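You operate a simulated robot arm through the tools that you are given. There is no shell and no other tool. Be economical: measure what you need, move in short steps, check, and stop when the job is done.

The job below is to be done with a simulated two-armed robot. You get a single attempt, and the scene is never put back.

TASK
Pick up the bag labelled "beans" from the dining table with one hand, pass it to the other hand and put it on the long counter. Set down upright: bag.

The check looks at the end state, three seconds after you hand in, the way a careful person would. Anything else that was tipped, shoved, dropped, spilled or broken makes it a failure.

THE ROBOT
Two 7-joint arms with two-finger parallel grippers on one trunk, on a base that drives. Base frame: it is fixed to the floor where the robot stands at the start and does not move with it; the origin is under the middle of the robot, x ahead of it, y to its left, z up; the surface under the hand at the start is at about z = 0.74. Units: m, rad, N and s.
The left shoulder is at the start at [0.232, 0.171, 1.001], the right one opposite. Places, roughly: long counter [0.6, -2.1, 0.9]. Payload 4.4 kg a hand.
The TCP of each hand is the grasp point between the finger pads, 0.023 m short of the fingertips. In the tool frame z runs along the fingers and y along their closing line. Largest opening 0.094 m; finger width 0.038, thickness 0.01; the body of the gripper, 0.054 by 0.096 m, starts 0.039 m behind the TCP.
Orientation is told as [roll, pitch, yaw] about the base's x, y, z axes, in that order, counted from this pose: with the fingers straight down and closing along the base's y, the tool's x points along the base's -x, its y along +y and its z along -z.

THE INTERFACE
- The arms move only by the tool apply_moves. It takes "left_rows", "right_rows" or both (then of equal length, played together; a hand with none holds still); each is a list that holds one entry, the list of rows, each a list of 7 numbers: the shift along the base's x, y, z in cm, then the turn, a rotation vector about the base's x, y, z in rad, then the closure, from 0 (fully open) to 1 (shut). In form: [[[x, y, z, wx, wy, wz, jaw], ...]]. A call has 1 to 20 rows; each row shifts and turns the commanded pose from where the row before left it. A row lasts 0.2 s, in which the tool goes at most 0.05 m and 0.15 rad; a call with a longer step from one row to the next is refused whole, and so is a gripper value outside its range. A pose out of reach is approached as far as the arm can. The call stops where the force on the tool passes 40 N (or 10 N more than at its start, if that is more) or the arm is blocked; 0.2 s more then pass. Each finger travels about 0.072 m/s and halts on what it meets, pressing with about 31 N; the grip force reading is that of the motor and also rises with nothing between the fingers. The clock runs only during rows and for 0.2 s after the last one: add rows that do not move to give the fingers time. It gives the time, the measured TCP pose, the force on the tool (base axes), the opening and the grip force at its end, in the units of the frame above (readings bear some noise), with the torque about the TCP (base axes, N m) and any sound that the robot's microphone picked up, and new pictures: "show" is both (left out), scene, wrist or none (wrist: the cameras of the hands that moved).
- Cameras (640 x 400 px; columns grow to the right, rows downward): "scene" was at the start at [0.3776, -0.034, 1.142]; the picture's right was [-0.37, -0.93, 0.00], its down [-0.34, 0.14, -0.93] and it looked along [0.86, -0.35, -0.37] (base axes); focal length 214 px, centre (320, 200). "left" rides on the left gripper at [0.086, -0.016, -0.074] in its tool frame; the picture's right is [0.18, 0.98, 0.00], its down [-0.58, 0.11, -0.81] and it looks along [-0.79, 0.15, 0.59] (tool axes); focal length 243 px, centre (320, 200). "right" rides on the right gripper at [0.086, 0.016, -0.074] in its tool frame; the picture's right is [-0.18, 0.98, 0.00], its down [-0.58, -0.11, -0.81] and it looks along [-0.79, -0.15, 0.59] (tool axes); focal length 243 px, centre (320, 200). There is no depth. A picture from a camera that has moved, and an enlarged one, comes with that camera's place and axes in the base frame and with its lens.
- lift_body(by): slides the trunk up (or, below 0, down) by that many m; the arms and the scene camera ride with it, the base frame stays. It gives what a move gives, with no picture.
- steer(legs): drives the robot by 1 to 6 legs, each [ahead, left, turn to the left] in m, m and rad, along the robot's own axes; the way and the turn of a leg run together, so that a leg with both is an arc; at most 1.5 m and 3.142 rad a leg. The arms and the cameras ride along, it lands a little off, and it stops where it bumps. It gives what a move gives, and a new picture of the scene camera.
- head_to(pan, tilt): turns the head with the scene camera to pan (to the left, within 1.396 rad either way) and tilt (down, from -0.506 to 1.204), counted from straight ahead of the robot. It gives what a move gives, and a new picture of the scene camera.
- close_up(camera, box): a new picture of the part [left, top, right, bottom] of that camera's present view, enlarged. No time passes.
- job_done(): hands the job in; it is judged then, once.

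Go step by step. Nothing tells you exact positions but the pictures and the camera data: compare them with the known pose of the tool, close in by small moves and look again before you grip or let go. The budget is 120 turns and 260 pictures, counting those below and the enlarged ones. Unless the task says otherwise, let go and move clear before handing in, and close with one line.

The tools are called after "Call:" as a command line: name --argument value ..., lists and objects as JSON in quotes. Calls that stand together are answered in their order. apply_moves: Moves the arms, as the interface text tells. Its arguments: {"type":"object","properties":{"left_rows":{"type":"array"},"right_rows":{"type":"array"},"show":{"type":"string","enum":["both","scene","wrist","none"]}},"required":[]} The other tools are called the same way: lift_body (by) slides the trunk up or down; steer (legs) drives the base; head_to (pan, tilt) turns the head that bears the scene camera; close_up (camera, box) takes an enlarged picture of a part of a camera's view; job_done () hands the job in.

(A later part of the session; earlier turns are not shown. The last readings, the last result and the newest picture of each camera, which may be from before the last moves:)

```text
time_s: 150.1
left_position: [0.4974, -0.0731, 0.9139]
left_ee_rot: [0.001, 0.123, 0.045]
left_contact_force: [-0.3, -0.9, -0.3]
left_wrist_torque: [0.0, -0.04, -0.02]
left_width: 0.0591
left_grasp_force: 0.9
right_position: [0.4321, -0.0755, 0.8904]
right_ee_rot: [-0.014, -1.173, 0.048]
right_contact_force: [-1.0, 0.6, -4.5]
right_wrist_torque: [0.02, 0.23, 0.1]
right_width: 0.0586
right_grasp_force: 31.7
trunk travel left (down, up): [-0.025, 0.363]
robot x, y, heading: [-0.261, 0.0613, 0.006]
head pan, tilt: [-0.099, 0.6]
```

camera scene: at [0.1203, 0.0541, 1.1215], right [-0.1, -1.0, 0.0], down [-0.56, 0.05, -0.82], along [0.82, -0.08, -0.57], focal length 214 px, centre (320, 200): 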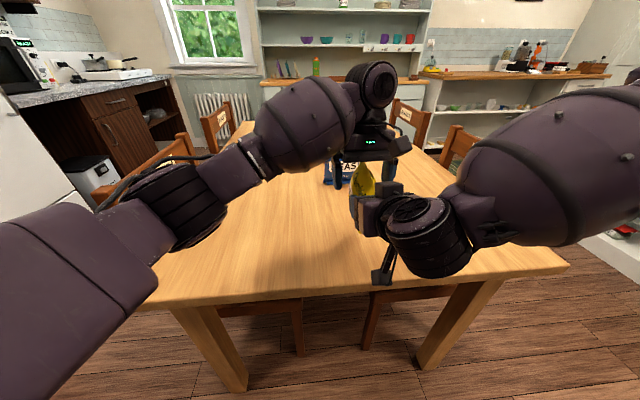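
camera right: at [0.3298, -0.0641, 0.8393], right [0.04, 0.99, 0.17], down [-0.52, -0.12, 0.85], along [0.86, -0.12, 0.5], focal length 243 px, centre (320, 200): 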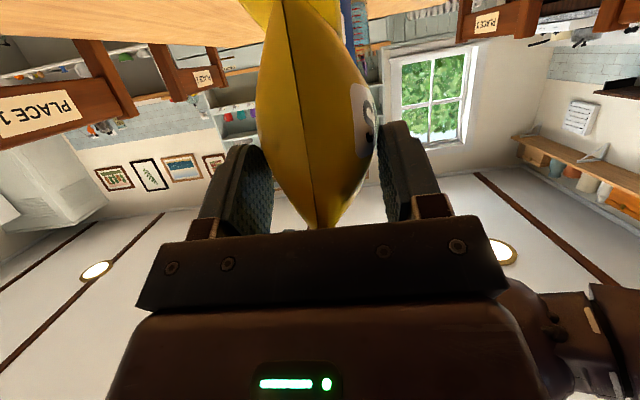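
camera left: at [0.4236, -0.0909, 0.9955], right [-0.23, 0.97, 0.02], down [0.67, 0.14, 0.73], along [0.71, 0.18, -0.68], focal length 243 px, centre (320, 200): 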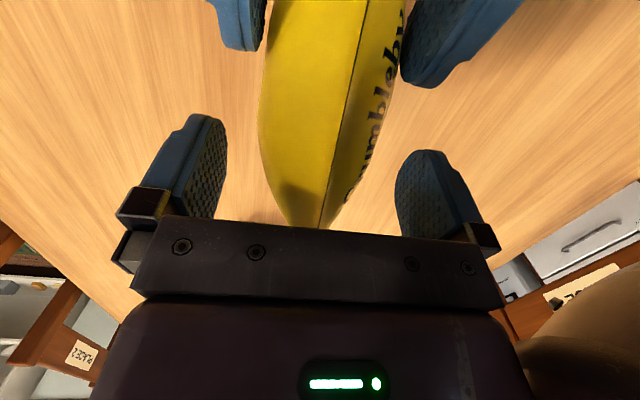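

Centred again, with under 1 N of side force. Tightening the left grip, then opening the right only slightly to see whether the left takes the weight.

Call:
apply_moves --left_rows '[[[0, 0, 0, 0, 0, 0, 0.39], [0, 0, 0, 0, 0, 0, 0.41], [0, 0, 0, 0, 0, 0, 0.44], [0, 0, 0, 0, 0, 0, 0.6], [0, 0, 0, 0, 0, 0, 1], [0, 0, 0, 0, 0, 0, 1], [0, 0, 0, 0, 0, 0, 1], [0, 0, 0, 0, 0, 0, 1], [0, 0, 0, 0, 0, 0, 1]]]' --right_rows '[[[0, 0, 0, 0, 0, 0, 1], [0, 0, 0, 0, 0, 0, 1], [0, 0, 0, 0, 0, 0, 1], [0, 0, 0, 0, 0, 0, 1], [0, 0, 0, 0, 0, 0, 1], [0, 0, 0, 0, 0, 0, 1], [0, 0, 0, 0, 0, 0, 0.36], [0, 0, 0, 0, 0, 0, 0.34], [0, 0, 0, 0, 0, 0, 0.32]]]' --show "wrist"

```text
time_s: 152.1
left_position: [0.4965, -0.0735, 0.9136]
left_ee_rot: [0.002, 0.125, 0.045]
left_contact_force: [-0.8, -0.8, 0.4]
left_wrist_torque: [0.01, -0.1, -0.02]
left_width: 0.0586
left_grasp_force: 30.7
right_position: [0.4314, -0.0747, 0.8909]
right_ee_rot: [-0.012, -1.177, 0.047]
right_contact_force: [0.0, 0.0, 0.1]
right_wrist_torque: [0.01, -0.01, -0.02]
right_width: 0.0639
right_grasp_force: 0.1
trunk travel left (down, up): [-0.025, 0.363]
robot x, y, heading: [-0.2609, 0.0588, 0.003]
head pan, tilt: [-0.099, 0.6]
camera right: at [0.33, -0.0637, 0.8393], right [0.04, 0.99, 0.17], down [-0.52, -0.12, 0.85], along [0.86, -0.12, 0.5], focal length 243 px, centre (320, 200)
camera left: at [0.4225, -0.0939, 0.9981], right [-0.23, 0.97, 0.02], down [0.67, 0.14, 0.73], along [0.71, 0.18, -0.68], focal length 243 px, centre (320, 200)
```

right: 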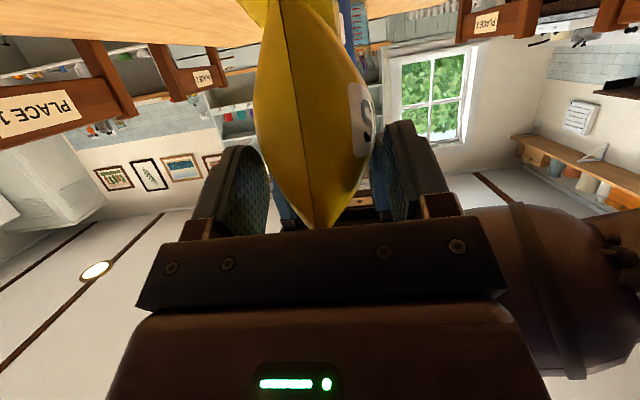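
left: 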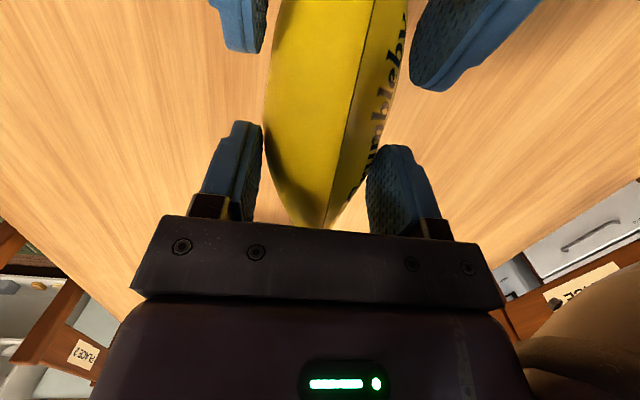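

Call:
apply_moves --left_rows '[[[0, 0, 0, 0, 0, 0, 1], [0, 0, 0, 0, 0, 0, 1], [0, 0, 0, 0, 0, 0, 1]]]' --right_rows '[[[0, 0, 0, 0, 0, 0, 0.2], [0, 0, 0, 0, 0, 0, 0], [0, 0, 0, 0, 0, 0, 0]]]' --show "wrist"

```text
time_s: 152.9
left_position: [0.498, -0.0724, 0.9144]
left_ee_rot: [0.001, 0.125, 0.046]
left_contact_force: [0.3, -1.0, -0.3]
left_wrist_torque: [-0.02, -0.07, 0.03]
left_width: 0.0587
left_grasp_force: 31.1
right_position: [0.432, -0.0758, 0.89]
right_ee_rot: [-0.011, -1.176, 0.046]
right_contact_force: [0.0, -0.4, 0.3]
right_wrist_torque: [0.01, -0.01, -0.01]
right_width: 0.0943
right_grasp_force: 0.0
trunk travel left (down, up): [-0.025, 0.363]
robot x, y, heading: [-0.2616, 0.0598, -0.0]
head pan, tilt: [-0.099, 0.6]
camera right: at [0.3299, -0.0638, 0.8392], right [0.04, 0.99, 0.17], down [-0.52, -0.12, 0.85], along [0.86, -0.12, 0.5], focal length 243 px, centre (320, 200)
camera left: at [0.4226, -0.0938, 0.9982], right [-0.23, 0.97, 0.02], down [0.67, 0.14, 0.73], along [0.71, 0.18, -0.68], focal length 243 px, centre (320, 200)
```

right: 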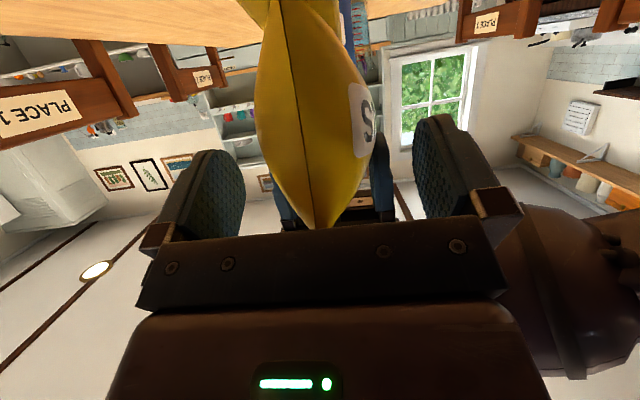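
left: 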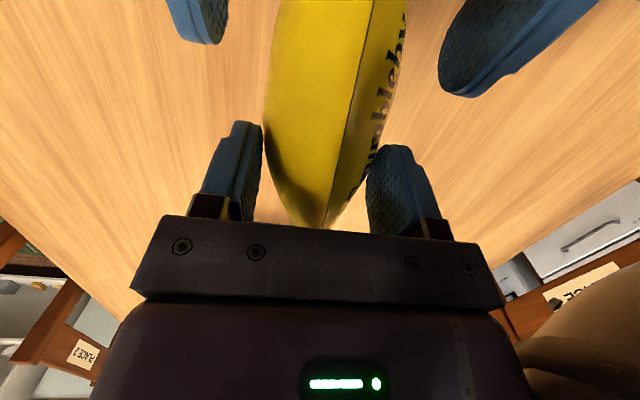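

The left hand holds the bag on its own. Retreating the right hand along the tested straight path, without any sideways move, while the left advances 2 cm.

Call:
apply_moves --right_rows '[[[-1.2, 0, 0.5, 0, 0, 0, 0], [-1.2, 0, 0.5, 0, 0, 0, 0], [-1.2, 0, 0.5, 0, 0, 0, 0], [-1.2, 0, 0.5, 0, 0, 0, 0]]]' --left_rows '[[[0.5, 0, 0.1, 0, 0, 0, 1], [0.5, 0, 0.1, 0, 0, 0, 1], [0.5, 0, 0.1, 0, 0, 0, 1], [0.5, 0, 0.1, 0, 0, 0, 1]]]'

```text
time_s: 153.9
left_position: [0.5185, -0.0722, 0.9185]
left_ee_rot: [0.001, 0.124, 0.046]
left_contact_force: [0.8, 0.7, -4.2]
left_wrist_torque: [0.0, -0.09, -0.02]
left_width: 0.0586
left_grasp_force: 30.8
right_position: [0.3838, -0.075, 0.9109]
right_ee_rot: [-0.013, -1.175, 0.049]
right_contact_force: [-0.6, 0.0, 0.2]
right_wrist_torque: [0.01, 0.01, 0.0]
right_width: 0.094
right_grasp_force: 0.0
trunk travel left (down, up): [-0.025, 0.363]
robot x, y, heading: [-0.261, 0.0579, 0.005]
head pan, tilt: [-0.099, 0.6]
camera scene: at [0.1198, 0.0541, 1.1217], right [-0.1, -1.0, 0.0], down [-0.56, 0.05, -0.82], along [0.82, -0.08, -0.57], focal length 214 px, centre (320, 200)
camera right: at [0.2819, -0.0642, 0.86], right [0.04, 0.99, 0.16], down [-0.52, -0.12, 0.85], along [0.86, -0.12, 0.5], focal length 243 px, centre (320, 200)
camera left: at [0.4425, -0.0936, 1.0022], right [-0.23, 0.97, 0.02], down [0.67, 0.14, 0.73], along [0.71, 0.18, -0.68], focal length 243 px, centre (320, 200)
```

scene: 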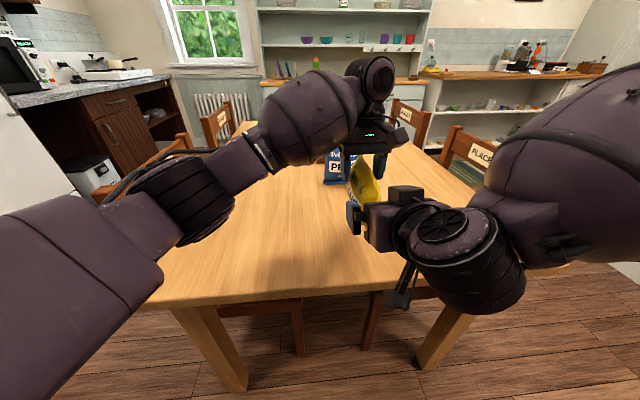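
right: 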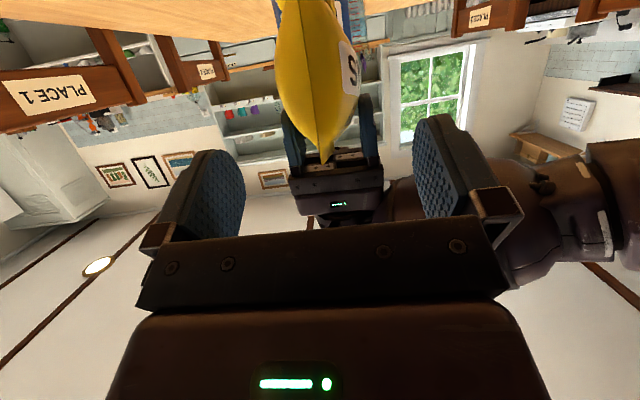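
left: 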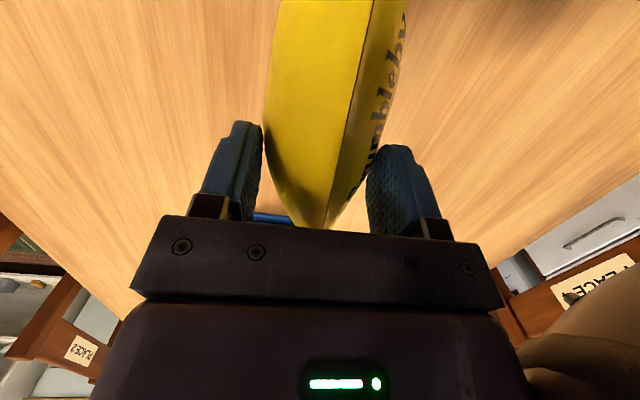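

The pass succeeded: the left hand carries the full 4.2 N and the right is clear. I'll lift the bag away up and to the left, then send the right hand to its side.

Call:
apply_moves --left_rows '[[[0.6, 0, 1, 0, 0, 0, 1], [0.4, 0, 2, 0, 0, 0, 1], [0, 1, 2, 0, 0, 0, 1], [-0.5, 2.5, 1.5, 0, 0, 0, 1], [-0.5, 3, 1, 0, 0, 0, 1], [-1, 3, 1, 0, 0, 0, 1], [-1, 3, 0, 0, 0, 0, 1]]]' --show "none"

Call:
apply_moves --right_rows '[[[0, -2, 1, 0, 0.05, 0, 0], [0, -3, 1, 0, 0.08, 0, 0], [0, -3, 1, 0, 0.08, 0, 0], [0, -3, 1.5, 0, 0.08, 0, 0], [0, -4, 1.5, 0, 0.08, 0, 0], [0, -4, 1.5, 0, 0.08, 0, 0], [-1, -4, 1.5, 0, 0.08, 0, 0], [-1, -4, 1, 0, 0.08, 0, 0], [-1, -4, 1, 0, 0.08, 0, 0]]]' --show "scene"

```text
time_s: 155.5
left_position: [0.498, 0.0538, 1.003]
left_ee_rot: [0.0, 0.125, 0.045]
left_contact_force: [0.4, 0.6, -3.6]
left_wrist_torque: [-0.01, -0.1, 0.0]
left_width: 0.0585
left_grasp_force: 30.7
right_position: [0.3833, -0.0749, 0.9106]
right_ee_rot: [-0.012, -1.175, 0.05]
right_contact_force: [-0.4, -0.3, 0.1]
right_wrist_torque: [0.01, 0.01, 0.02]
right_width: 0.0941
right_grasp_force: 0.1
trunk travel left (down, up): [-0.025, 0.363]
robot x, y, heading: [-0.2577, 0.0618, 0.004]
head pan, tilt: [-0.099, 0.6]
```

```text
time_s: 157.5
left_position: [0.4975, 0.0523, 1.0055]
left_ee_rot: [0.001, 0.123, 0.047]
left_contact_force: [-0.1, -0.2, -4.0]
left_wrist_torque: [0.05, -0.11, -0.01]
left_width: 0.0585
left_grasp_force: 31.3
right_position: [0.3561, -0.3917, 1.0207]
right_ee_rot: [0.021, -0.485, 0.023]
right_contact_force: [0.6, 0.6, 1.1]
right_wrist_torque: [0.04, 0.0, 0.0]
right_width: 0.0942
right_grasp_force: 0.1
right hand out of reach, approached as far as the arm can: row 2
trunk travel left (down, up): [-0.025, 0.363]
robot x, y, heading: [-0.2569, 0.0576, 0.007]
head pan, tilt: [-0.099, 0.6]
camera scene: at [0.1199, 0.0539, 1.1217], right [-0.1, -1.0, 0.0], down [-0.56, 0.05, -0.82], along [0.82, -0.08, -0.57], focal length 214 px, centre (320, 200)
```

scene: 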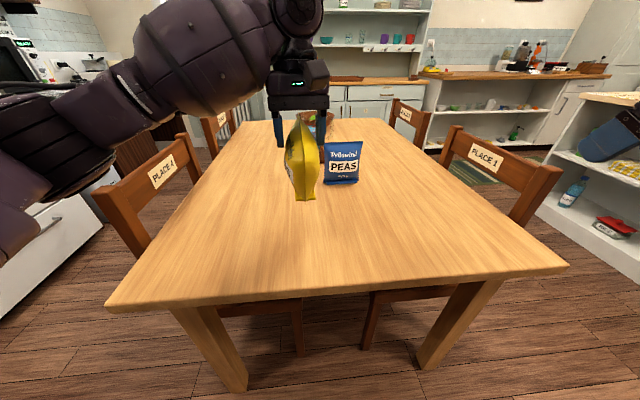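

The bag is safely in the left hand and the peas and other objects are undisturbed. Now I'll look at the counter and the floor on the way to it.

Call:
head_to --pan -1.1 --tilt 0.3

Call:
head_to --pan -1.39 --tilt 0.55

```text
time_s: 158.8
left_position: [0.4981, 0.0525, 1.0052]
left_ee_rot: [-0.002, 0.123, 0.046]
left_contact_force: [0.0, -0.2, -4.1]
left_wrist_torque: [0.01, -0.06, -0.02]
left_width: 0.0585
left_grasp_force: 30.9
right_position: [0.3571, -0.3913, 1.0215]
right_ee_rot: [0.021, -0.486, 0.021]
right_contact_force: [-0.1, 0.6, -0.5]
right_wrist_torque: [-0.04, 0.02, 0.03]
right_width: 0.0941
right_grasp_force: 0.0
trunk travel left (down, up): [-0.025, 0.363]
robot x, y, heading: [-0.2602, 0.0588, 0.001]
head pan, tilt: [-1.1, 0.3]
camera scene: at [0.0748, -0.0204, 1.1491], right [-0.89, -0.46, 0.0], down [-0.14, 0.26, -0.96], along [0.44, -0.85, -0.3], focal length 214 px, centre (320, 200)
```

scene: 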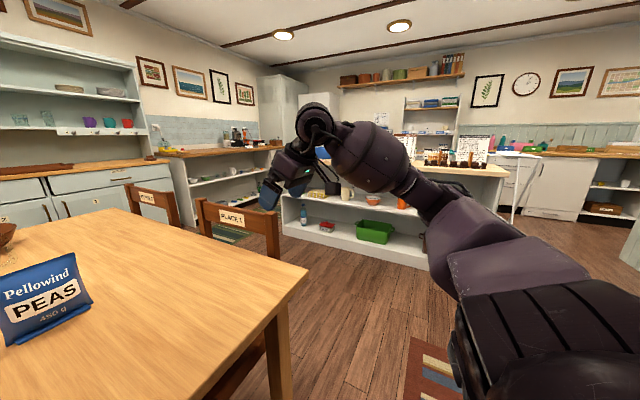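

```text
time_s: 159.6
left_position: [0.4956, 0.0519, 1.0042]
left_ee_rot: [0.0, 0.123, 0.046]
left_contact_force: [0.7, 0.1, -5.2]
left_wrist_torque: [0.02, -0.08, 0.0]
left_width: 0.0585
left_grasp_force: 31.4
right_position: [0.3564, -0.3904, 1.0211]
right_ee_rot: [0.021, -0.486, 0.021]
right_contact_force: [-0.5, 0.1, -1.0]
right_wrist_torque: [0.01, 0.0, -0.02]
right_width: 0.0944
right_grasp_force: 0.0
trunk travel left (down, up): [-0.025, 0.363]
robot x, y, heading: [-0.2578, 0.0604, 0.008]
head pan, tilt: [-1.389, 0.55]
camera scene: at [0.0487, -0.0257, 1.1262], right [-0.98, -0.19, 0.0], down [-0.1, 0.51, -0.85], along [0.16, -0.84, -0.52], focal length 214 px, centre (320, 200)
```

scene: 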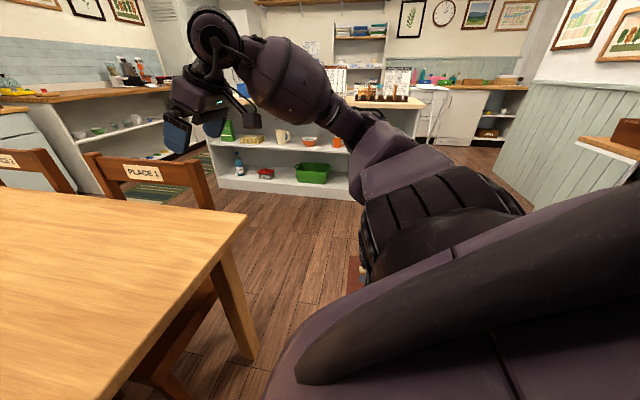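

The counter front is near y -1.9, spanning x from about 0 to 1.6, with a clear floor up to it. I'll back off 0.1 m, strafe right past the table, then turn to face the counter.

Call:
steer --legs '[[-0.12, 0, 0], [0, -0.95, 0]]'

```text
time_s: 169.2
left_position: [0.3813, -0.908, 1.0048]
left_ee_rot: [-0.001, 0.124, 0.044]
left_contact_force: [0.5, 0.0, -4.2]
left_wrist_torque: [0.03, -0.08, 0.0]
left_width: 0.0586
left_grasp_force: 30.7
right_position: [0.2409, -1.3516, 1.0193]
right_ee_rot: [0.021, -0.486, 0.016]
right_contact_force: [-0.6, 0.6, -1.1]
right_wrist_torque: [0.0, 0.0, 0.0]
right_width: 0.0943
right_grasp_force: 0.0
trunk travel left (down, up): [-0.025, 0.363]
robot x, y, heading: [-0.3726, -0.899, 0.001]
head pan, tilt: [-1.389, 0.55]
camera scene: at [-0.0665, -0.9854, 1.1262], right [-0.98, -0.18, 0.0], down [-0.1, 0.51, -0.85], along [0.15, -0.84, -0.52], focal length 214 px, centre (320, 200)
```

scene: 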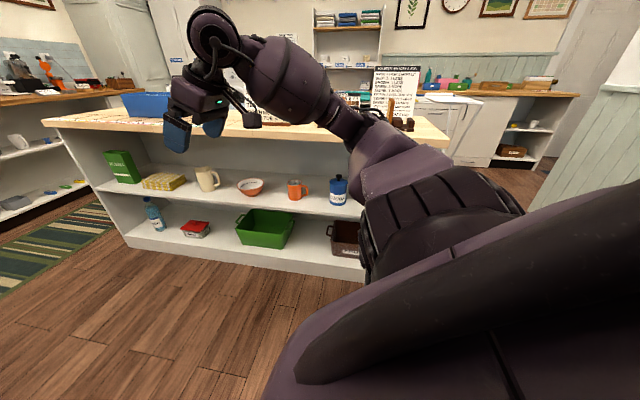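

Call:
steer --legs '[[0, 0, -1.57]]'

Call:
head_to --pan 0.5 --tilt 0.3

```text
time_s: 173.4
left_position: [-0.3737, -1.6557, 1.0029]
left_ee_rot: [0.0, 0.125, -1.512]
left_contact_force: [-1.0, 0.2, -5.6]
left_wrist_torque: [-0.06, -0.02, -0.02]
left_width: 0.0584
left_grasp_force: 30.9
right_position: [-0.8178, -1.5205, 1.0206]
right_ee_rot: [0.021, -0.488, -1.536]
right_contact_force: [0.2, 0.7, -0.2]
right_wrist_torque: [0.02, 0.01, -0.01]
right_width: 0.094
right_grasp_force: 0.1
trunk travel left (down, up): [-0.025, 0.363]
robot x, y, heading: [-0.3722, -0.8961, -1.556]
head pan, tilt: [-1.389, 0.55]
camera scene: at [-0.4587, -1.2078, 1.1262], right [-0.2, 0.98, 0.0], down [0.51, 0.1, -0.85], along [-0.84, -0.17, -0.52], focal length 214 px, centre (320, 200)
```

scene: 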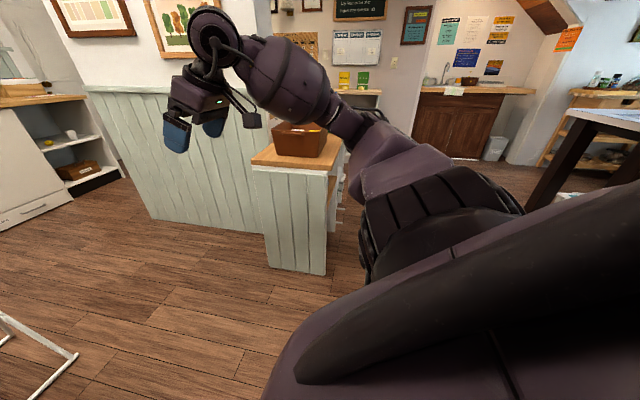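

```text
time_s: 175.2
left_position: [-0.3721, -1.6562, 1.004]
left_ee_rot: [0.0, 0.123, -1.513]
left_contact_force: [-0.6, -0.1, -4.6]
left_wrist_torque: [-0.07, 0.0, 0.02]
left_width: 0.0583
left_grasp_force: 30.8
right_position: [-0.818, -1.5201, 1.0218]
right_ee_rot: [0.02, -0.489, -1.536]
right_contact_force: [-0.9, 0.3, 0.9]
right_wrist_torque: [0.0, 0.03, -0.03]
right_width: 0.0941
right_grasp_force: 0.1
trunk travel left (down, up): [-0.025, 0.363]
robot x, y, heading: [-0.3745, -0.897, -1.551]
head pan, tilt: [0.499, 0.3]
camera scene: at [-0.3245, -1.2714, 1.1491], right [-0.87, -0.49, 0.0], down [-0.15, 0.26, -0.96], along [0.47, -0.83, -0.3], focal length 214 px, centre (320, 200)
```

scene: 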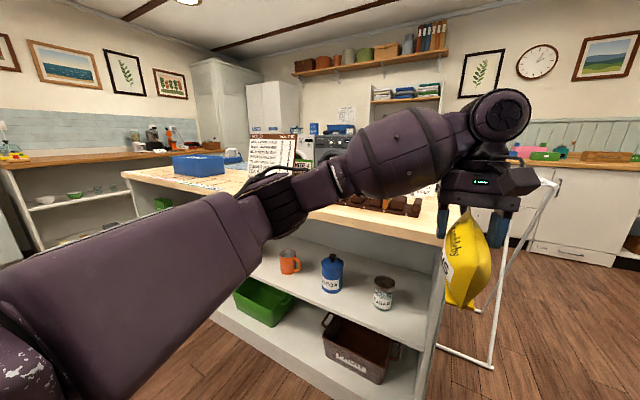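

I've turned to face the counter. I'll lift the left hand a bit and pull it in, then strafe along the counter front to look for a free spot.

Call:
apply_moves --left_rows '[[[0, 1.5, 2, 0, 0, 0, 1], [0, 1.5, 2, 0, 0, 0, 1], [0, 1.5, 2, 0, 0, 0, 1], [0, 1.5, 2, 0, 0, 0, 1]]]' --show "none"

Call:
steer --legs '[[0, 0.75, 0]]'

Call:
head_to --pan 0.0 --tilt 0.4

```text
time_s: 176.2
left_position: [-0.3744, -1.5927, 1.0838]
left_ee_rot: [0.001, 0.123, -1.511]
left_contact_force: [-0.3, -0.2, -5.6]
left_wrist_torque: [-0.06, -0.01, -0.01]
left_width: 0.0585
left_grasp_force: 30.6
right_position: [-0.8169, -1.5189, 1.0222]
right_ee_rot: [0.021, -0.488, -1.535]
right_contact_force: [0.1, 0.0, 0.2]
right_wrist_torque: [0.0, -0.01, 0.0]
right_width: 0.0941
right_grasp_force: 0.1
trunk travel left (down, up): [-0.025, 0.363]
robot x, y, heading: [-0.3729, -0.897, -1.549]
head pan, tilt: [0.499, 0.3]
```

```text
time_s: 183.1
left_position: [0.3539, -1.5849, 1.0827]
left_ee_rot: [0.0, 0.124, -1.523]
left_contact_force: [-0.9, -0.7, -5.5]
left_wrist_torque: [-0.05, 0.02, 0.0]
left_width: 0.0584
left_grasp_force: 31.0
right_position: [-0.0864, -1.5055, 1.0201]
right_ee_rot: [0.021, -0.487, -1.545]
right_contact_force: [0.1, -0.6, 0.7]
right_wrist_torque: [0.0, 0.01, -0.01]
right_width: 0.0941
right_grasp_force: 0.0
trunk travel left (down, up): [-0.025, 0.363]
robot x, y, heading: [0.3638, -0.8879, -1.564]
head pan, tilt: [0.499, 0.3]
camera scene: at [0.4086, -1.2627, 1.1491], right [-0.87, -0.49, 0.0], down [-0.14, 0.26, -0.96], along [0.46, -0.84, -0.3], focal length 214 px, centre (320, 200)
```

scene: 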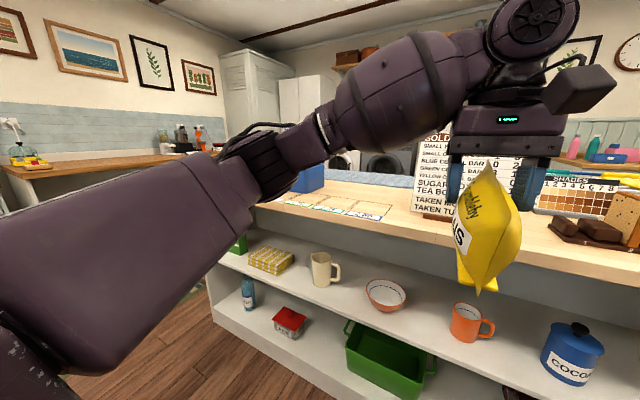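

```text
time_s: 184.0
left_position: [0.3552, -1.5849, 1.0819]
left_ee_rot: [0.0, 0.123, -1.522]
left_contact_force: [0.6, -0.1, -4.5]
left_wrist_torque: [-0.07, -0.01, 0.01]
left_width: 0.0585
left_grasp_force: 30.7
right_position: [-0.0864, -1.5069, 1.021]
right_ee_rot: [0.02, -0.486, -1.547]
right_contact_force: [0.2, 0.2, -0.4]
right_wrist_torque: [-0.02, 0.01, -0.01]
right_width: 0.094
right_grasp_force: 0.0
trunk travel left (down, up): [-0.025, 0.363]
robot x, y, heading: [0.3667, -0.8899, -1.562]
head pan, tilt: [0.0, 0.4]
camera scene: at [0.364, -1.2737, 1.1399], right [-1.0, -0.01, 0.0], down [0.0, 0.39, -0.92], along [0.01, -0.92, -0.39], focal length 214 px, centre (320, 200)
```

scene: 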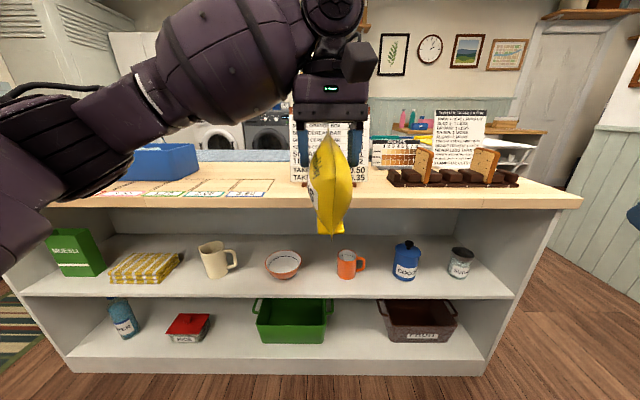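

Call:
close_up --camera "scene" --box '[80, 100, 340, 230]'

Call:
close_up --camera "scene" --box '[280, 90, 600, 230]'

```text
2.46 times, centred on (210, 165) of scene
camera zoom: at [0.364, -1.2737, 1.1399], right [-1.0, -0.01, 0.0], down [0.0, 0.39, -0.92], along [0.01, -0.92, -0.39], focal length 528 px, centre (591, 286)
```

zoom: 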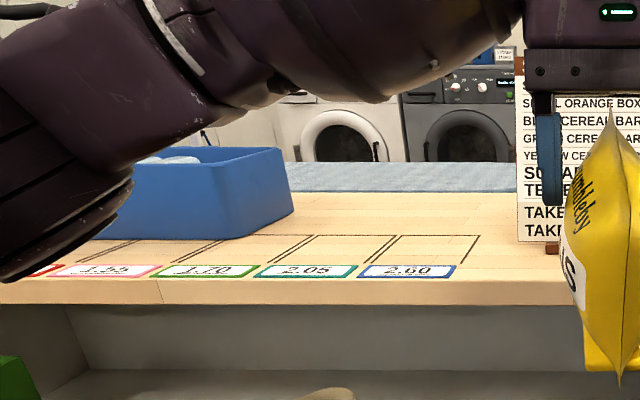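

```text
2.00 times, centred on (440, 160) of scene
camera zoom: at [0.364, -1.2737, 1.1399], right [-1.0, -0.01, 0.0], down [0.0, 0.39, -0.92], along [0.01, -0.92, -0.39], focal length 429 px, centre (80, 280)
```

zoom: 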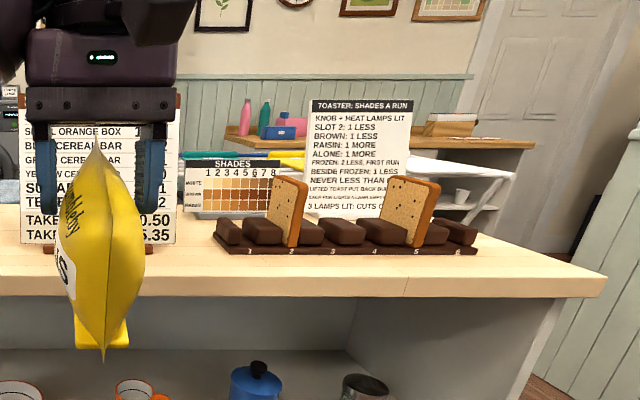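

There's an empty stretch of counter near x 0.56 between the sign and the blue tote. The arm needs more height there, so I'll raise the trunk in steps, pulling the hand in between because the torso shifts back as it rises.

Call:
apply_moves --left_rows '[[[0, 2, 0, 0, 0, 0, 1], [0, 2, 0, 0, 0, 0, 1]]]' --show "none"

Call:
lift_body --by 0.07

Call:
apply_moves --left_rows '[[[0, 2, -1, 0, 0, 0, 1], [0, 2, -1, 0, 0, 0, 1], [0, 1, -1, 0, 0, 0, 1]]]' --right_rows '[[[0, 1.5, -1, 0, 0, 0, 0], [0, 1.5, -1, 0, 0, 0, 0], [0, 1, -1, 0, 0, 0, 0]]]' --show "scene"

```text
time_s: 184.6
left_position: [0.3555, -1.5433, 1.0816]
left_ee_rot: [-0.001, 0.124, -1.521]
left_contact_force: [0.1, 0.8, -4.9]
left_wrist_torque: [-0.09, -0.02, 0.0]
left_width: 0.0586
left_grasp_force: 31.4
right_position: [-0.0872, -1.5061, 1.0201]
right_ee_rot: [0.022, -0.485, -1.546]
right_contact_force: [1.0, 0.7, 1.4]
right_wrist_torque: [-0.01, -0.03, -0.03]
right_width: 0.094
right_grasp_force: 0.0
trunk travel left (down, up): [-0.025, 0.363]
robot x, y, heading: [0.3622, -0.889, -1.567]
head pan, tilt: [0.0, 0.4]
```

```text
time_s: 185.7
left_position: [0.3542, -1.5476, 1.1484]
left_ee_rot: [0.002, 0.13, -1.522]
left_contact_force: [0.0, -1.1, -5.0]
left_wrist_torque: [-0.03, 0.04, -0.05]
left_width: 0.0584
left_grasp_force: 31.2
right_position: [-0.088, -1.5083, 1.0873]
right_ee_rot: [0.021, -0.482, -1.546]
right_contact_force: [-0.1, -0.5, 0.0]
right_wrist_torque: [0.04, 0.02, 0.01]
right_width: 0.0939
right_grasp_force: 0.0
trunk travel left (down, up): [-0.095, 0.293]
robot x, y, heading: [0.3628, -0.8882, -1.563]
head pan, tilt: [0.0, 0.4]
```

```text
time_s: 186.5
left_position: [0.3539, -1.4939, 1.1231]
left_ee_rot: [0.001, 0.123, -1.522]
left_contact_force: [0.2, -0.4, -3.9]
left_wrist_torque: [-0.09, 0.0, -0.02]
left_width: 0.0587
left_grasp_force: 30.4
right_position: [-0.0864, -1.4664, 1.0612]
right_ee_rot: [0.021, -0.487, -1.547]
right_contact_force: [-0.7, -0.1, 0.5]
right_wrist_torque: [-0.01, 0.0, -0.01]
right_width: 0.0939
right_grasp_force: 0.0
trunk travel left (down, up): [-0.095, 0.293]
robot x, y, heading: [0.361, -0.8866, -1.567]
head pan, tilt: [0.0, 0.4]
camera scene: at [0.3633, -1.2156, 1.2271], right [-1.0, -0.01, 0.0], down [0.0, 0.39, -0.92], along [0.01, -0.92, -0.39], focal length 214 px, centre (320, 200)
```

scene: 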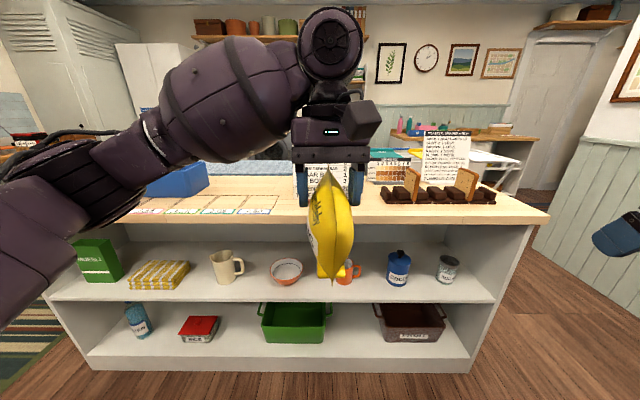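

Going well. Another step: raise the trunk 0.07 m more and pull in again.

Call:
lift_body --by 0.07

Call:
apply_moves --left_rows '[[[0, 1.5, -1, 0, 0, 0, 1], [0, 1.5, -1, 0, 0, 0, 1], [0, 1, -1, 0, 0, 0, 1]]]' --right_rows '[[[0, 1.5, 0, 0, 0, 0, 0], [0, 1.5, 0, 0, 0, 0, 0], [0, 1, 0, 0, 0, 0, 0]]]' --show "scene"

Call:
head_to --pan 0.3 --tilt 0.55

```text
time_s: 187.6
left_position: [0.3551, -1.4977, 1.1907]
left_ee_rot: [0.002, 0.127, -1.521]
left_contact_force: [-0.3, -0.1, -5.9]
left_wrist_torque: [-0.06, 0.01, -0.01]
left_width: 0.0586
left_grasp_force: 30.5
right_position: [-0.0877, -1.4688, 1.1283]
right_ee_rot: [0.023, -0.483, -1.545]
right_contact_force: [0.1, 0.4, -0.2]
right_wrist_torque: [0.01, 0.02, 0.0]
right_width: 0.0939
right_grasp_force: 0.0
trunk travel left (down, up): [-0.165, 0.223]
robot x, y, heading: [0.3602, -0.8882, -1.564]
head pan, tilt: [0.0, 0.4]
```

```text
time_s: 188.4
left_position: [0.3553, -1.4534, 1.1622]
left_ee_rot: [0.001, 0.122, -1.523]
left_contact_force: [-0.1, -0.4, -4.3]
left_wrist_torque: [-0.09, 0.03, -0.01]
left_width: 0.0585
left_grasp_force: 30.7
right_position: [-0.0887, -1.4267, 1.1298]
right_ee_rot: [0.021, -0.486, -1.547]
right_contact_force: [-1.0, -0.3, 0.5]
right_wrist_torque: [0.03, 0.03, -0.05]
right_width: 0.094
right_grasp_force: 0.1
trunk travel left (down, up): [-0.165, 0.223]
robot x, y, heading: [0.3647, -0.8869, -1.561]
head pan, tilt: [0.0, 0.4]
camera scene: at [0.3629, -1.1437, 1.3124], right [-1.0, -0.01, 0.0], down [0.0, 0.39, -0.92], along [0.01, -0.92, -0.39], focal length 214 px, centre (320, 200)
```

scene: 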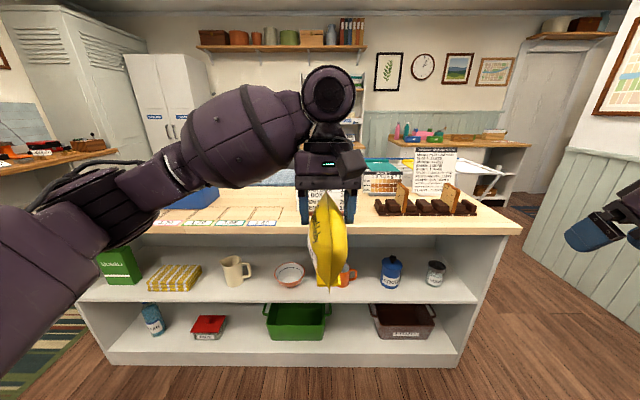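

```text
time_s: 189.2
left_position: [0.3553, -1.4552, 1.1604]
left_ee_rot: [0.0, 0.127, -1.522]
left_contact_force: [-0.5, 0.0, -5.0]
left_wrist_torque: [-0.09, 0.04, 0.04]
left_width: 0.0583
left_grasp_force: 31.4
right_position: [-0.0873, -1.4268, 1.1311]
right_ee_rot: [0.021, -0.487, -1.546]
right_contact_force: [-0.3, -0.3, 0.8]
right_wrist_torque: [0.03, 0.0, 0.02]
right_width: 0.0941
right_grasp_force: 0.0
trunk travel left (down, up): [-0.165, 0.223]
robot x, y, heading: [0.3616, -0.8867, -1.563]
head pan, tilt: [0.3, 0.55]
camera scene: at [0.3894, -1.1369, 1.2987], right [-0.95, -0.3, 0.0], down [-0.16, 0.5, -0.85], along [0.26, -0.81, -0.52], focal length 214 px, centre (320, 200)
```

scene: 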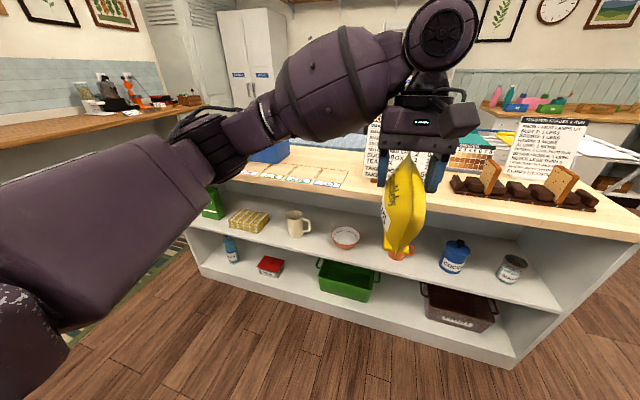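

Call:
close_up --camera "scene" --box '[220, 120, 440, 220]'

```text
2.91 times, centred on (330, 170) of scene
camera zoom: at [0.3894, -1.1369, 1.2987], right [-0.95, -0.3, 0.0], down [-0.16, 0.5, -0.85], along [0.26, -0.81, -0.52], focal length 624 px, centre (291, 287)
```

zoom: 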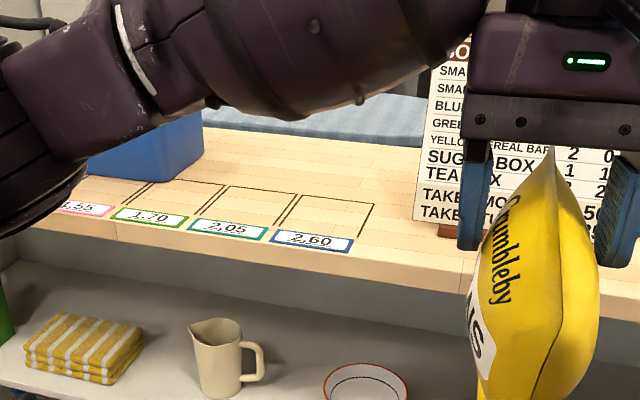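

The slot area around x 0.575, y -1.975 is empty and clear of the sign and the tote. I'll strafe 0.215 m left and then go forward 0.38 m.

Call:
steer --legs '[[0, 0.215, 0], [0.38, 0, 0]]'

```text
time_s: 193.8
left_position: [0.5794, -1.8394, 1.1622]
left_ee_rot: [0.001, 0.123, -1.522]
left_contact_force: [0.2, -0.1, -4.5]
left_wrist_torque: [-0.07, 0.01, -0.01]
left_width: 0.0584
left_grasp_force: 30.9
right_position: [0.1382, -1.8087, 1.1315]
right_ee_rot: [0.021, -0.487, -1.548]
right_contact_force: [0.1, 0.5, -0.2]
right_wrist_torque: [0.0, 0.02, 0.0]
right_width: 0.094
right_grasp_force: 0.1
trunk travel left (down, up): [-0.165, 0.223]
robot x, y, heading: [0.5887, -1.2743, -1.565]
head pan, tilt: [0.3, 0.55]
camera scene: at [0.6147, -1.521, 1.2986], right [-0.95, -0.3, 0.0], down [-0.16, 0.5, -0.85], along [0.26, -0.81, -0.52], focal length 214 px, centre (320, 200)
```

scene: 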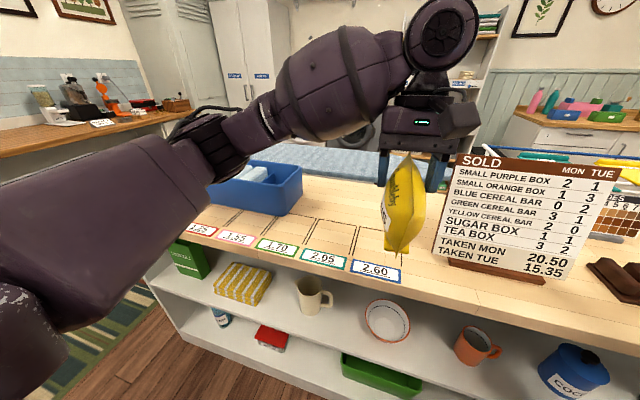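

The spot is free. First I'll level the bag (pitch +0.277) and raise and pull back the right hand so it stays clear of the sign and tray.

Call:
apply_moves --left_rows '[[[0, 0, 0, 0.0692, 0.0034, 0, 1], [0, 0, 0, 0.0692, 0.0034, 0, 1], [0, 0, 0, 0.0692, 0.0034, 0, 1], [0, 0, 0, 0.0692, 0.0034, 0, 1]]]' --right_rows '[[[-1, 2, 1.5, 0, 0, 0, 0], [-1, 2, 1.5, 0, 0, 0, 0], [-1, 2, 1.5, 0, 0, 0, 0], [-1, 2, 1.5, 0, 0, 0, 0]]]' --show "scene"

Call:
close_up --camera "scene" --box '[300, 90, 500, 290]'

```text
time_s: 194.8
left_position: [0.578, -1.8376, 1.1619]
left_ee_rot: [0.001, 0.402, -1.525]
left_contact_force: [0.2, -0.4, -4.1]
left_wrist_torque: [-0.13, -0.02, -0.01]
left_width: 0.0585
left_grasp_force: 31.1
right_position: [0.0976, -1.7281, 1.1914]
right_ee_rot: [0.021, -0.488, -1.547]
right_contact_force: [0.0, -0.4, 0.2]
right_wrist_torque: [0.03, 0.0, 0.03]
right_width: 0.0942
right_grasp_force: 0.1
trunk travel left (down, up): [-0.165, 0.223]
robot x, y, heading: [0.5884, -1.2727, -1.566]
head pan, tilt: [0.3, 0.55]
camera scene: at [0.6146, -1.5204, 1.2987], right [-0.95, -0.3, 0.0], down [-0.16, 0.5, -0.85], along [0.26, -0.81, -0.52], focal length 214 px, centre (320, 200)
```

scene: 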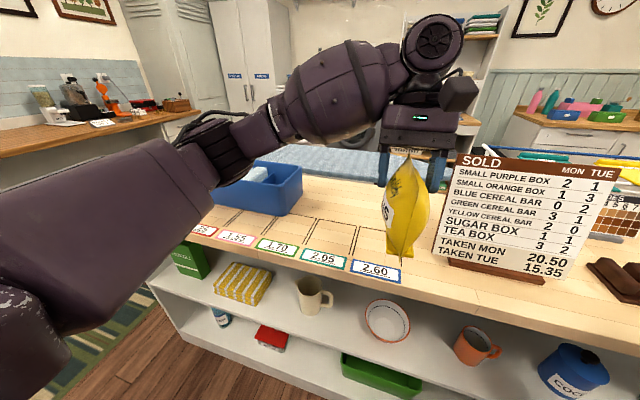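

```text
2.00 times, centred on (400, 190) of scene
camera zoom: at [0.6146, -1.5204, 1.2987], right [-0.95, -0.3, 0.0], down [-0.16, 0.5, -0.85], along [0.26, -0.81, -0.52], focal length 429 px, centre (160, 220)
```

zoom: 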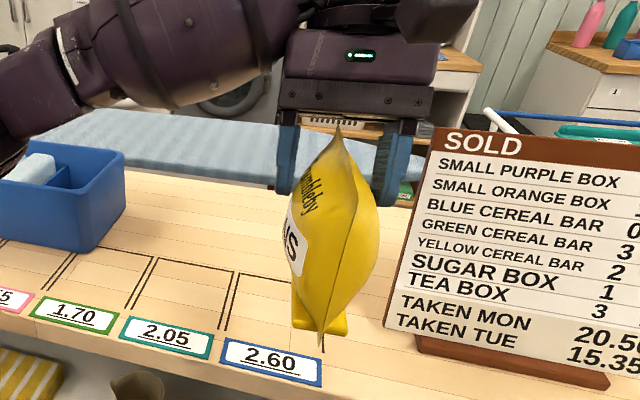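

The bag's near edge is now vertical. Driving forward 0.13 m.

Call:
steer --legs '[[0.13, 0, 0]]'

Call:
head_to --pan 0.15 --tilt 0.75

```text
time_s: 196.1
left_position: [0.5811, -1.9695, 1.161]
left_ee_rot: [0.0, 0.4, -1.522]
left_contact_force: [-0.4, 0.2, -5.6]
left_wrist_torque: [-0.11, -0.03, 0.01]
left_width: 0.0584
left_grasp_force: 30.8
right_position: [0.0992, -1.8598, 1.1909]
right_ee_rot: [0.02, -0.487, -1.547]
right_contact_force: [0.0, 0.1, 0.2]
right_wrist_torque: [0.04, 0.02, -0.01]
right_width: 0.0941
right_grasp_force: 0.1
trunk travel left (down, up): [-0.165, 0.223]
robot x, y, heading: [0.5887, -1.4029, -1.564]
head pan, tilt: [0.3, 0.55]
camera scene: at [0.6159, -1.6514, 1.2986], right [-0.95, -0.3, 0.0], down [-0.16, 0.5, -0.85], along [0.26, -0.81, -0.52], focal length 214 px, centre (320, 200)
```

scene: 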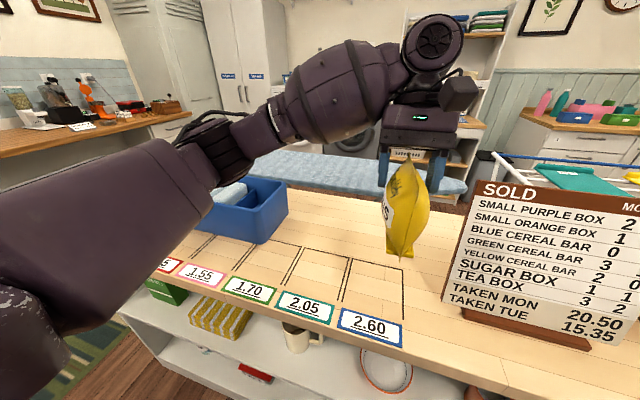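

```text
time_s: 196.8
left_position: [0.5814, -1.9674, 1.1622]
left_ee_rot: [-0.001, 0.4, -1.522]
left_contact_force: [-0.5, -0.6, -5.1]
left_wrist_torque: [-0.16, -0.01, 0.03]
left_width: 0.0585
left_grasp_force: 31.5
right_position: [0.0989, -1.8595, 1.1926]
right_ee_rot: [0.023, -0.486, -1.546]
right_contact_force: [-0.7, 0.4, -0.6]
right_wrist_torque: [0.0, 0.01, 0.02]
right_width: 0.0937
right_grasp_force: 0.1
trunk travel left (down, up): [-0.165, 0.223]
robot x, y, heading: [0.5894, -1.399, -1.563]
head pan, tilt: [0.15, 0.75]
camera scene: at [0.6018, -1.647, 1.2813], right [-0.99, -0.16, 0.0], down [-0.11, 0.67, -0.73], along [0.11, -0.72, -0.68], focal length 214 px, centre (320, 200)
```

scene: 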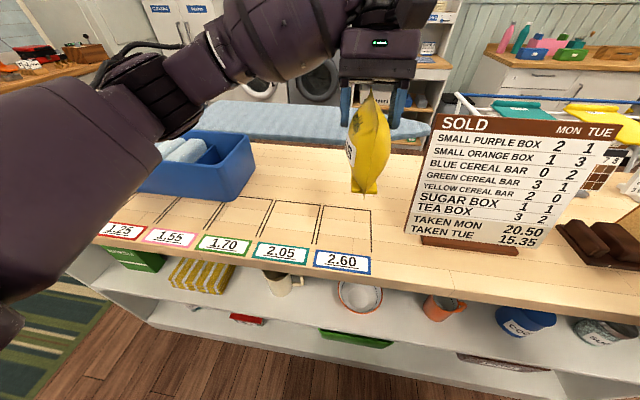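

The left elbow would come near the tote when lowered. I'll move the hand 12 cm to the left relative to the robot and the robot 12 cm to the right, to keep the elbow away from it.

Call:
apply_moves --left_rows '[[[3, 0, 0, 0, 0, 0, 1], [3, 0, 0, 0, 0, 0, 1], [3, 0, 0, 0, 0, 0, 1], [3, 0, 0, 0, 0, 0, 1]]]' --show "none"

Call:
steer --legs '[[0, -0.12, 0]]'

```text
time_s: 197.8
left_position: [0.7021, -1.9678, 1.1606]
left_ee_rot: [0.0, 0.4, -1.522]
left_contact_force: [-0.1, 0.7, -5.3]
left_wrist_torque: [-0.12, -0.02, 0.0]
left_width: 0.0583
left_grasp_force: 31.0
right_position: [0.0994, -1.8587, 1.1929]
right_ee_rot: [0.021, -0.487, -1.547]
right_contact_force: [-0.6, 0.8, 0.1]
right_wrist_torque: [-0.03, 0.01, -0.03]
right_width: 0.0939
right_grasp_force: 0.0
trunk travel left (down, up): [-0.165, 0.223]
robot x, y, heading: [0.5897, -1.4025, -1.569]
head pan, tilt: [0.15, 0.75]
```

```text
time_s: 199.5
left_position: [0.5816, -1.9709, 1.1603]
left_ee_rot: [0.001, 0.399, -1.521]
left_contact_force: [-0.6, -0.4, -5.1]
left_wrist_torque: [-0.12, 0.0, 0.02]
left_width: 0.0587
left_grasp_force: 31.4
right_position: [-0.0216, -1.8602, 1.1913]
right_ee_rot: [0.02, -0.488, -1.546]
right_contact_force: [-0.4, 0.1, -0.8]
right_wrist_torque: [-0.02, -0.02, 0.03]
right_width: 0.094
right_grasp_force: 0.1
trunk travel left (down, up): [-0.165, 0.223]
robot x, y, heading: [0.4701, -1.402, -1.56]
head pan, tilt: [0.15, 0.75]
camera scene: at [0.482, -1.648, 1.2812], right [-0.99, -0.16, 0.0], down [-0.11, 0.67, -0.73], along [0.11, -0.72, -0.68], focal length 214 px, centre (320, 200)
```

scene: 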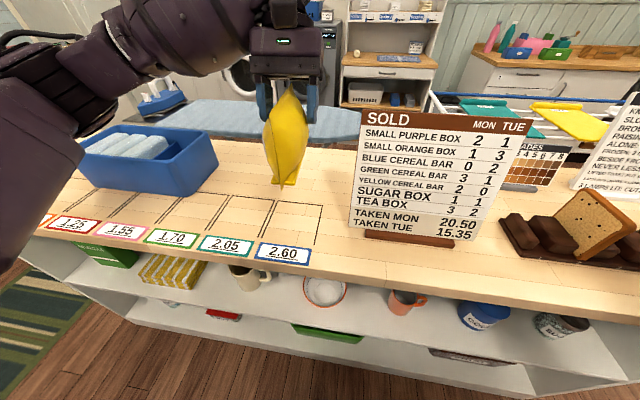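

Better: the whole left side is open now. Lowering in steps.

Call:
apply_moves --left_rows '[[[-0.1, -0.6, -2.6, 0, 0, 0, 1], [-0.1, -0.6, -2.6, 0, 0, 0, 1], [-0.1, -0.6, -2.6, 0, 0, 0, 1], [-0.1, -0.6, -2.6, 0, 0, 0, 1], [-0.1, -0.6, -2.2, 0, 0, 0, 1]]]'

```text
time_s: 200.7
left_position: [0.5784, -1.9983, 1.034]
left_ee_rot: [-0.001, 0.4, -1.521]
left_contact_force: [-0.1, 0.4, -4.7]
left_wrist_torque: [-0.14, -0.01, -0.01]
left_width: 0.0587
left_grasp_force: 31.0
right_position: [-0.0198, -1.8608, 1.1919]
right_ee_rot: [0.022, -0.487, -1.547]
right_contact_force: [-1.0, -0.1, 0.2]
right_wrist_torque: [0.0, 0.05, 0.0]
right_width: 0.0941
right_grasp_force: 0.1
trunk travel left (down, up): [-0.165, 0.223]
robot x, y, heading: [0.4729, -1.4016, -1.56]
head pan, tilt: [0.15, 0.75]
camera scene: at [0.4824, -1.6485, 1.2811], right [-0.99, -0.16, 0.0], down [-0.11, 0.67, -0.73], along [0.11, -0.72, -0.68], focal length 214 px, centre (320, 200)
camera left: at [0.5597, -1.9508, 1.1358], right [0.97, 0.22, 0.07], down [0.15, -0.84, 0.52], along [0.17, -0.49, -0.85], focal length 243 px, centre (320, 200)
```

scene: 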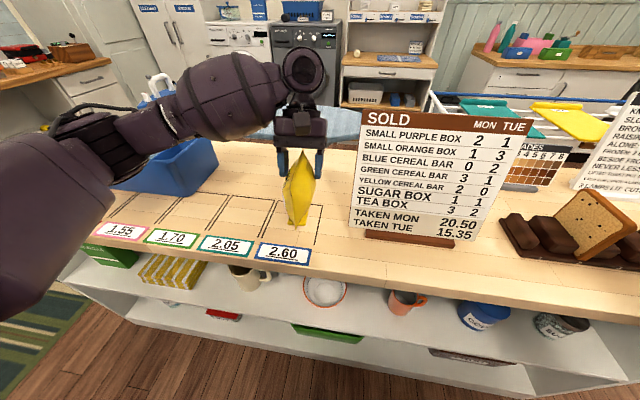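
left: 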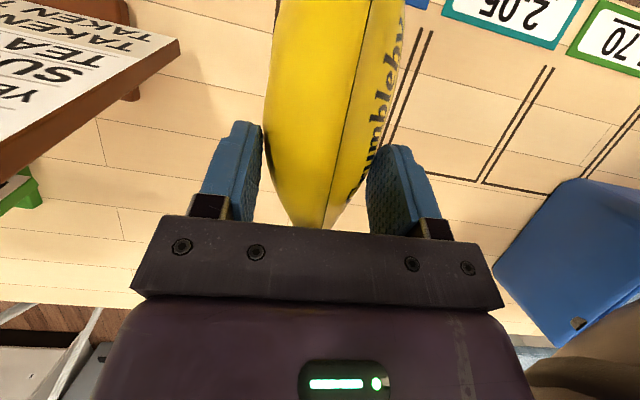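

The arm clears the tote and the bag hangs over the empty slot. Lowering to just above the surface.

Call:
apply_moves --left_rows '[[[0, 0, -1.3, 0, 0, 0, 1], [0, 0, -1.2, 0, 0, 0, 1], [0, 0, -1, 0, 0, 0, 1], [0, 0, -0.5, 0, 0, 0, 1]]]' --show "none"

Call:
close_up --camera "scene" --box '[60, 80, 380, 280]'

```text
time_s: 201.7
left_position: [0.5774, -1.9997, 0.9953]
left_ee_rot: [0.001, 0.399, -1.521]
left_contact_force: [0.2, -0.5, -5.2]
left_wrist_torque: [-0.15, -0.02, 0.02]
left_width: 0.0585
left_grasp_force: 30.9
right_position: [-0.0207, -1.8607, 1.1917]
right_ee_rot: [0.02, -0.487, -1.545]
right_contact_force: [-0.2, 0.2, -0.7]
right_wrist_torque: [-0.04, -0.05, 0.0]
right_width: 0.094
right_grasp_force: 0.0
trunk travel left (down, up): [-0.165, 0.223]
robot x, y, heading: [0.4697, -1.4006, -1.557]
head pan, tilt: [0.15, 0.75]
```

```text
2.00 times, centred on (220, 180) of scene
camera zoom: at [0.4825, -1.648, 1.2812], right [-0.99, -0.16, 0.0], down [-0.11, 0.67, -0.73], along [0.11, -0.72, -0.68], focal length 429 px, centre (520, 240)
```

zoom: 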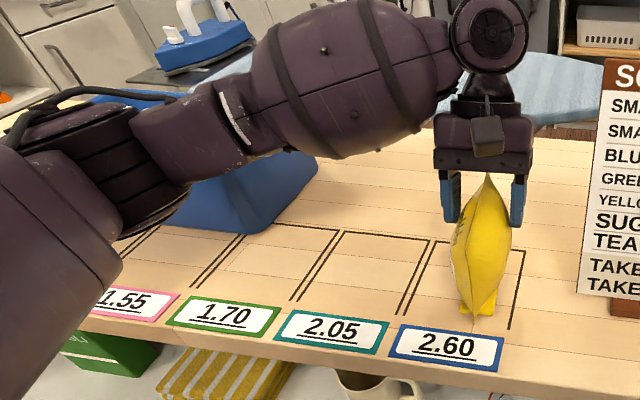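

Call:
apply_moves --left_rows '[[[0, 0, -0.4, 0, 0, 0, 1], [0, 0, -0.3, 0, 0, 0, 1], [0, 0, 0, 0, 0, 0, 1]]]' --show "none"

```text
time_s: 202.5
left_position: [0.5777, -2.0006, 0.9881]
left_ee_rot: [0.0, 0.4, -1.522]
left_contact_force: [0.6, -0.4, -4.5]
left_wrist_torque: [-0.15, 0.01, 0.02]
left_width: 0.0583
left_grasp_force: 31.6
right_position: [-0.021, -1.8602, 1.1921]
right_ee_rot: [0.02, -0.487, -1.546]
right_contact_force: [-0.7, -0.2, 0.6]
right_wrist_torque: [-0.03, 0.0, -0.01]
right_width: 0.0943
right_grasp_force: 0.1
trunk travel left (down, up): [-0.165, 0.223]
robot x, y, heading: [0.4692, -1.404, -1.561]
head pan, tilt: [0.15, 0.75]
```

Call:
apply_moves --left_rows '[[[0, 0, -0.25, 0, 0, 0, 1], [0, 0, -0.2, 0, 0, 0, 1], [0, 0, 0, 0, 0, 0, 1]]]' --show "none"

```text
time_s: 203.3
left_position: [0.5787, -2.001, 0.9851]
left_ee_rot: [-0.002, 0.398, -1.523]
left_contact_force: [1.6, -3.6, 12.2]
left_wrist_torque: [0.53, -0.05, -0.05]
left_width: 0.0583
left_grasp_force: 30.6
right_position: [-0.0204, -1.86, 1.1928]
right_ee_rot: [0.021, -0.488, -1.548]
right_contact_force: [0.4, 0.7, -0.5]
right_wrist_torque: [-0.01, 0.02, 0.02]
right_width: 0.0941
right_grasp_force: 0.0
trunk travel left (down, up): [-0.165, 0.223]
robot x, y, heading: [0.4683, -1.4034, -1.565]
head pan, tilt: [0.15, 0.75]
```

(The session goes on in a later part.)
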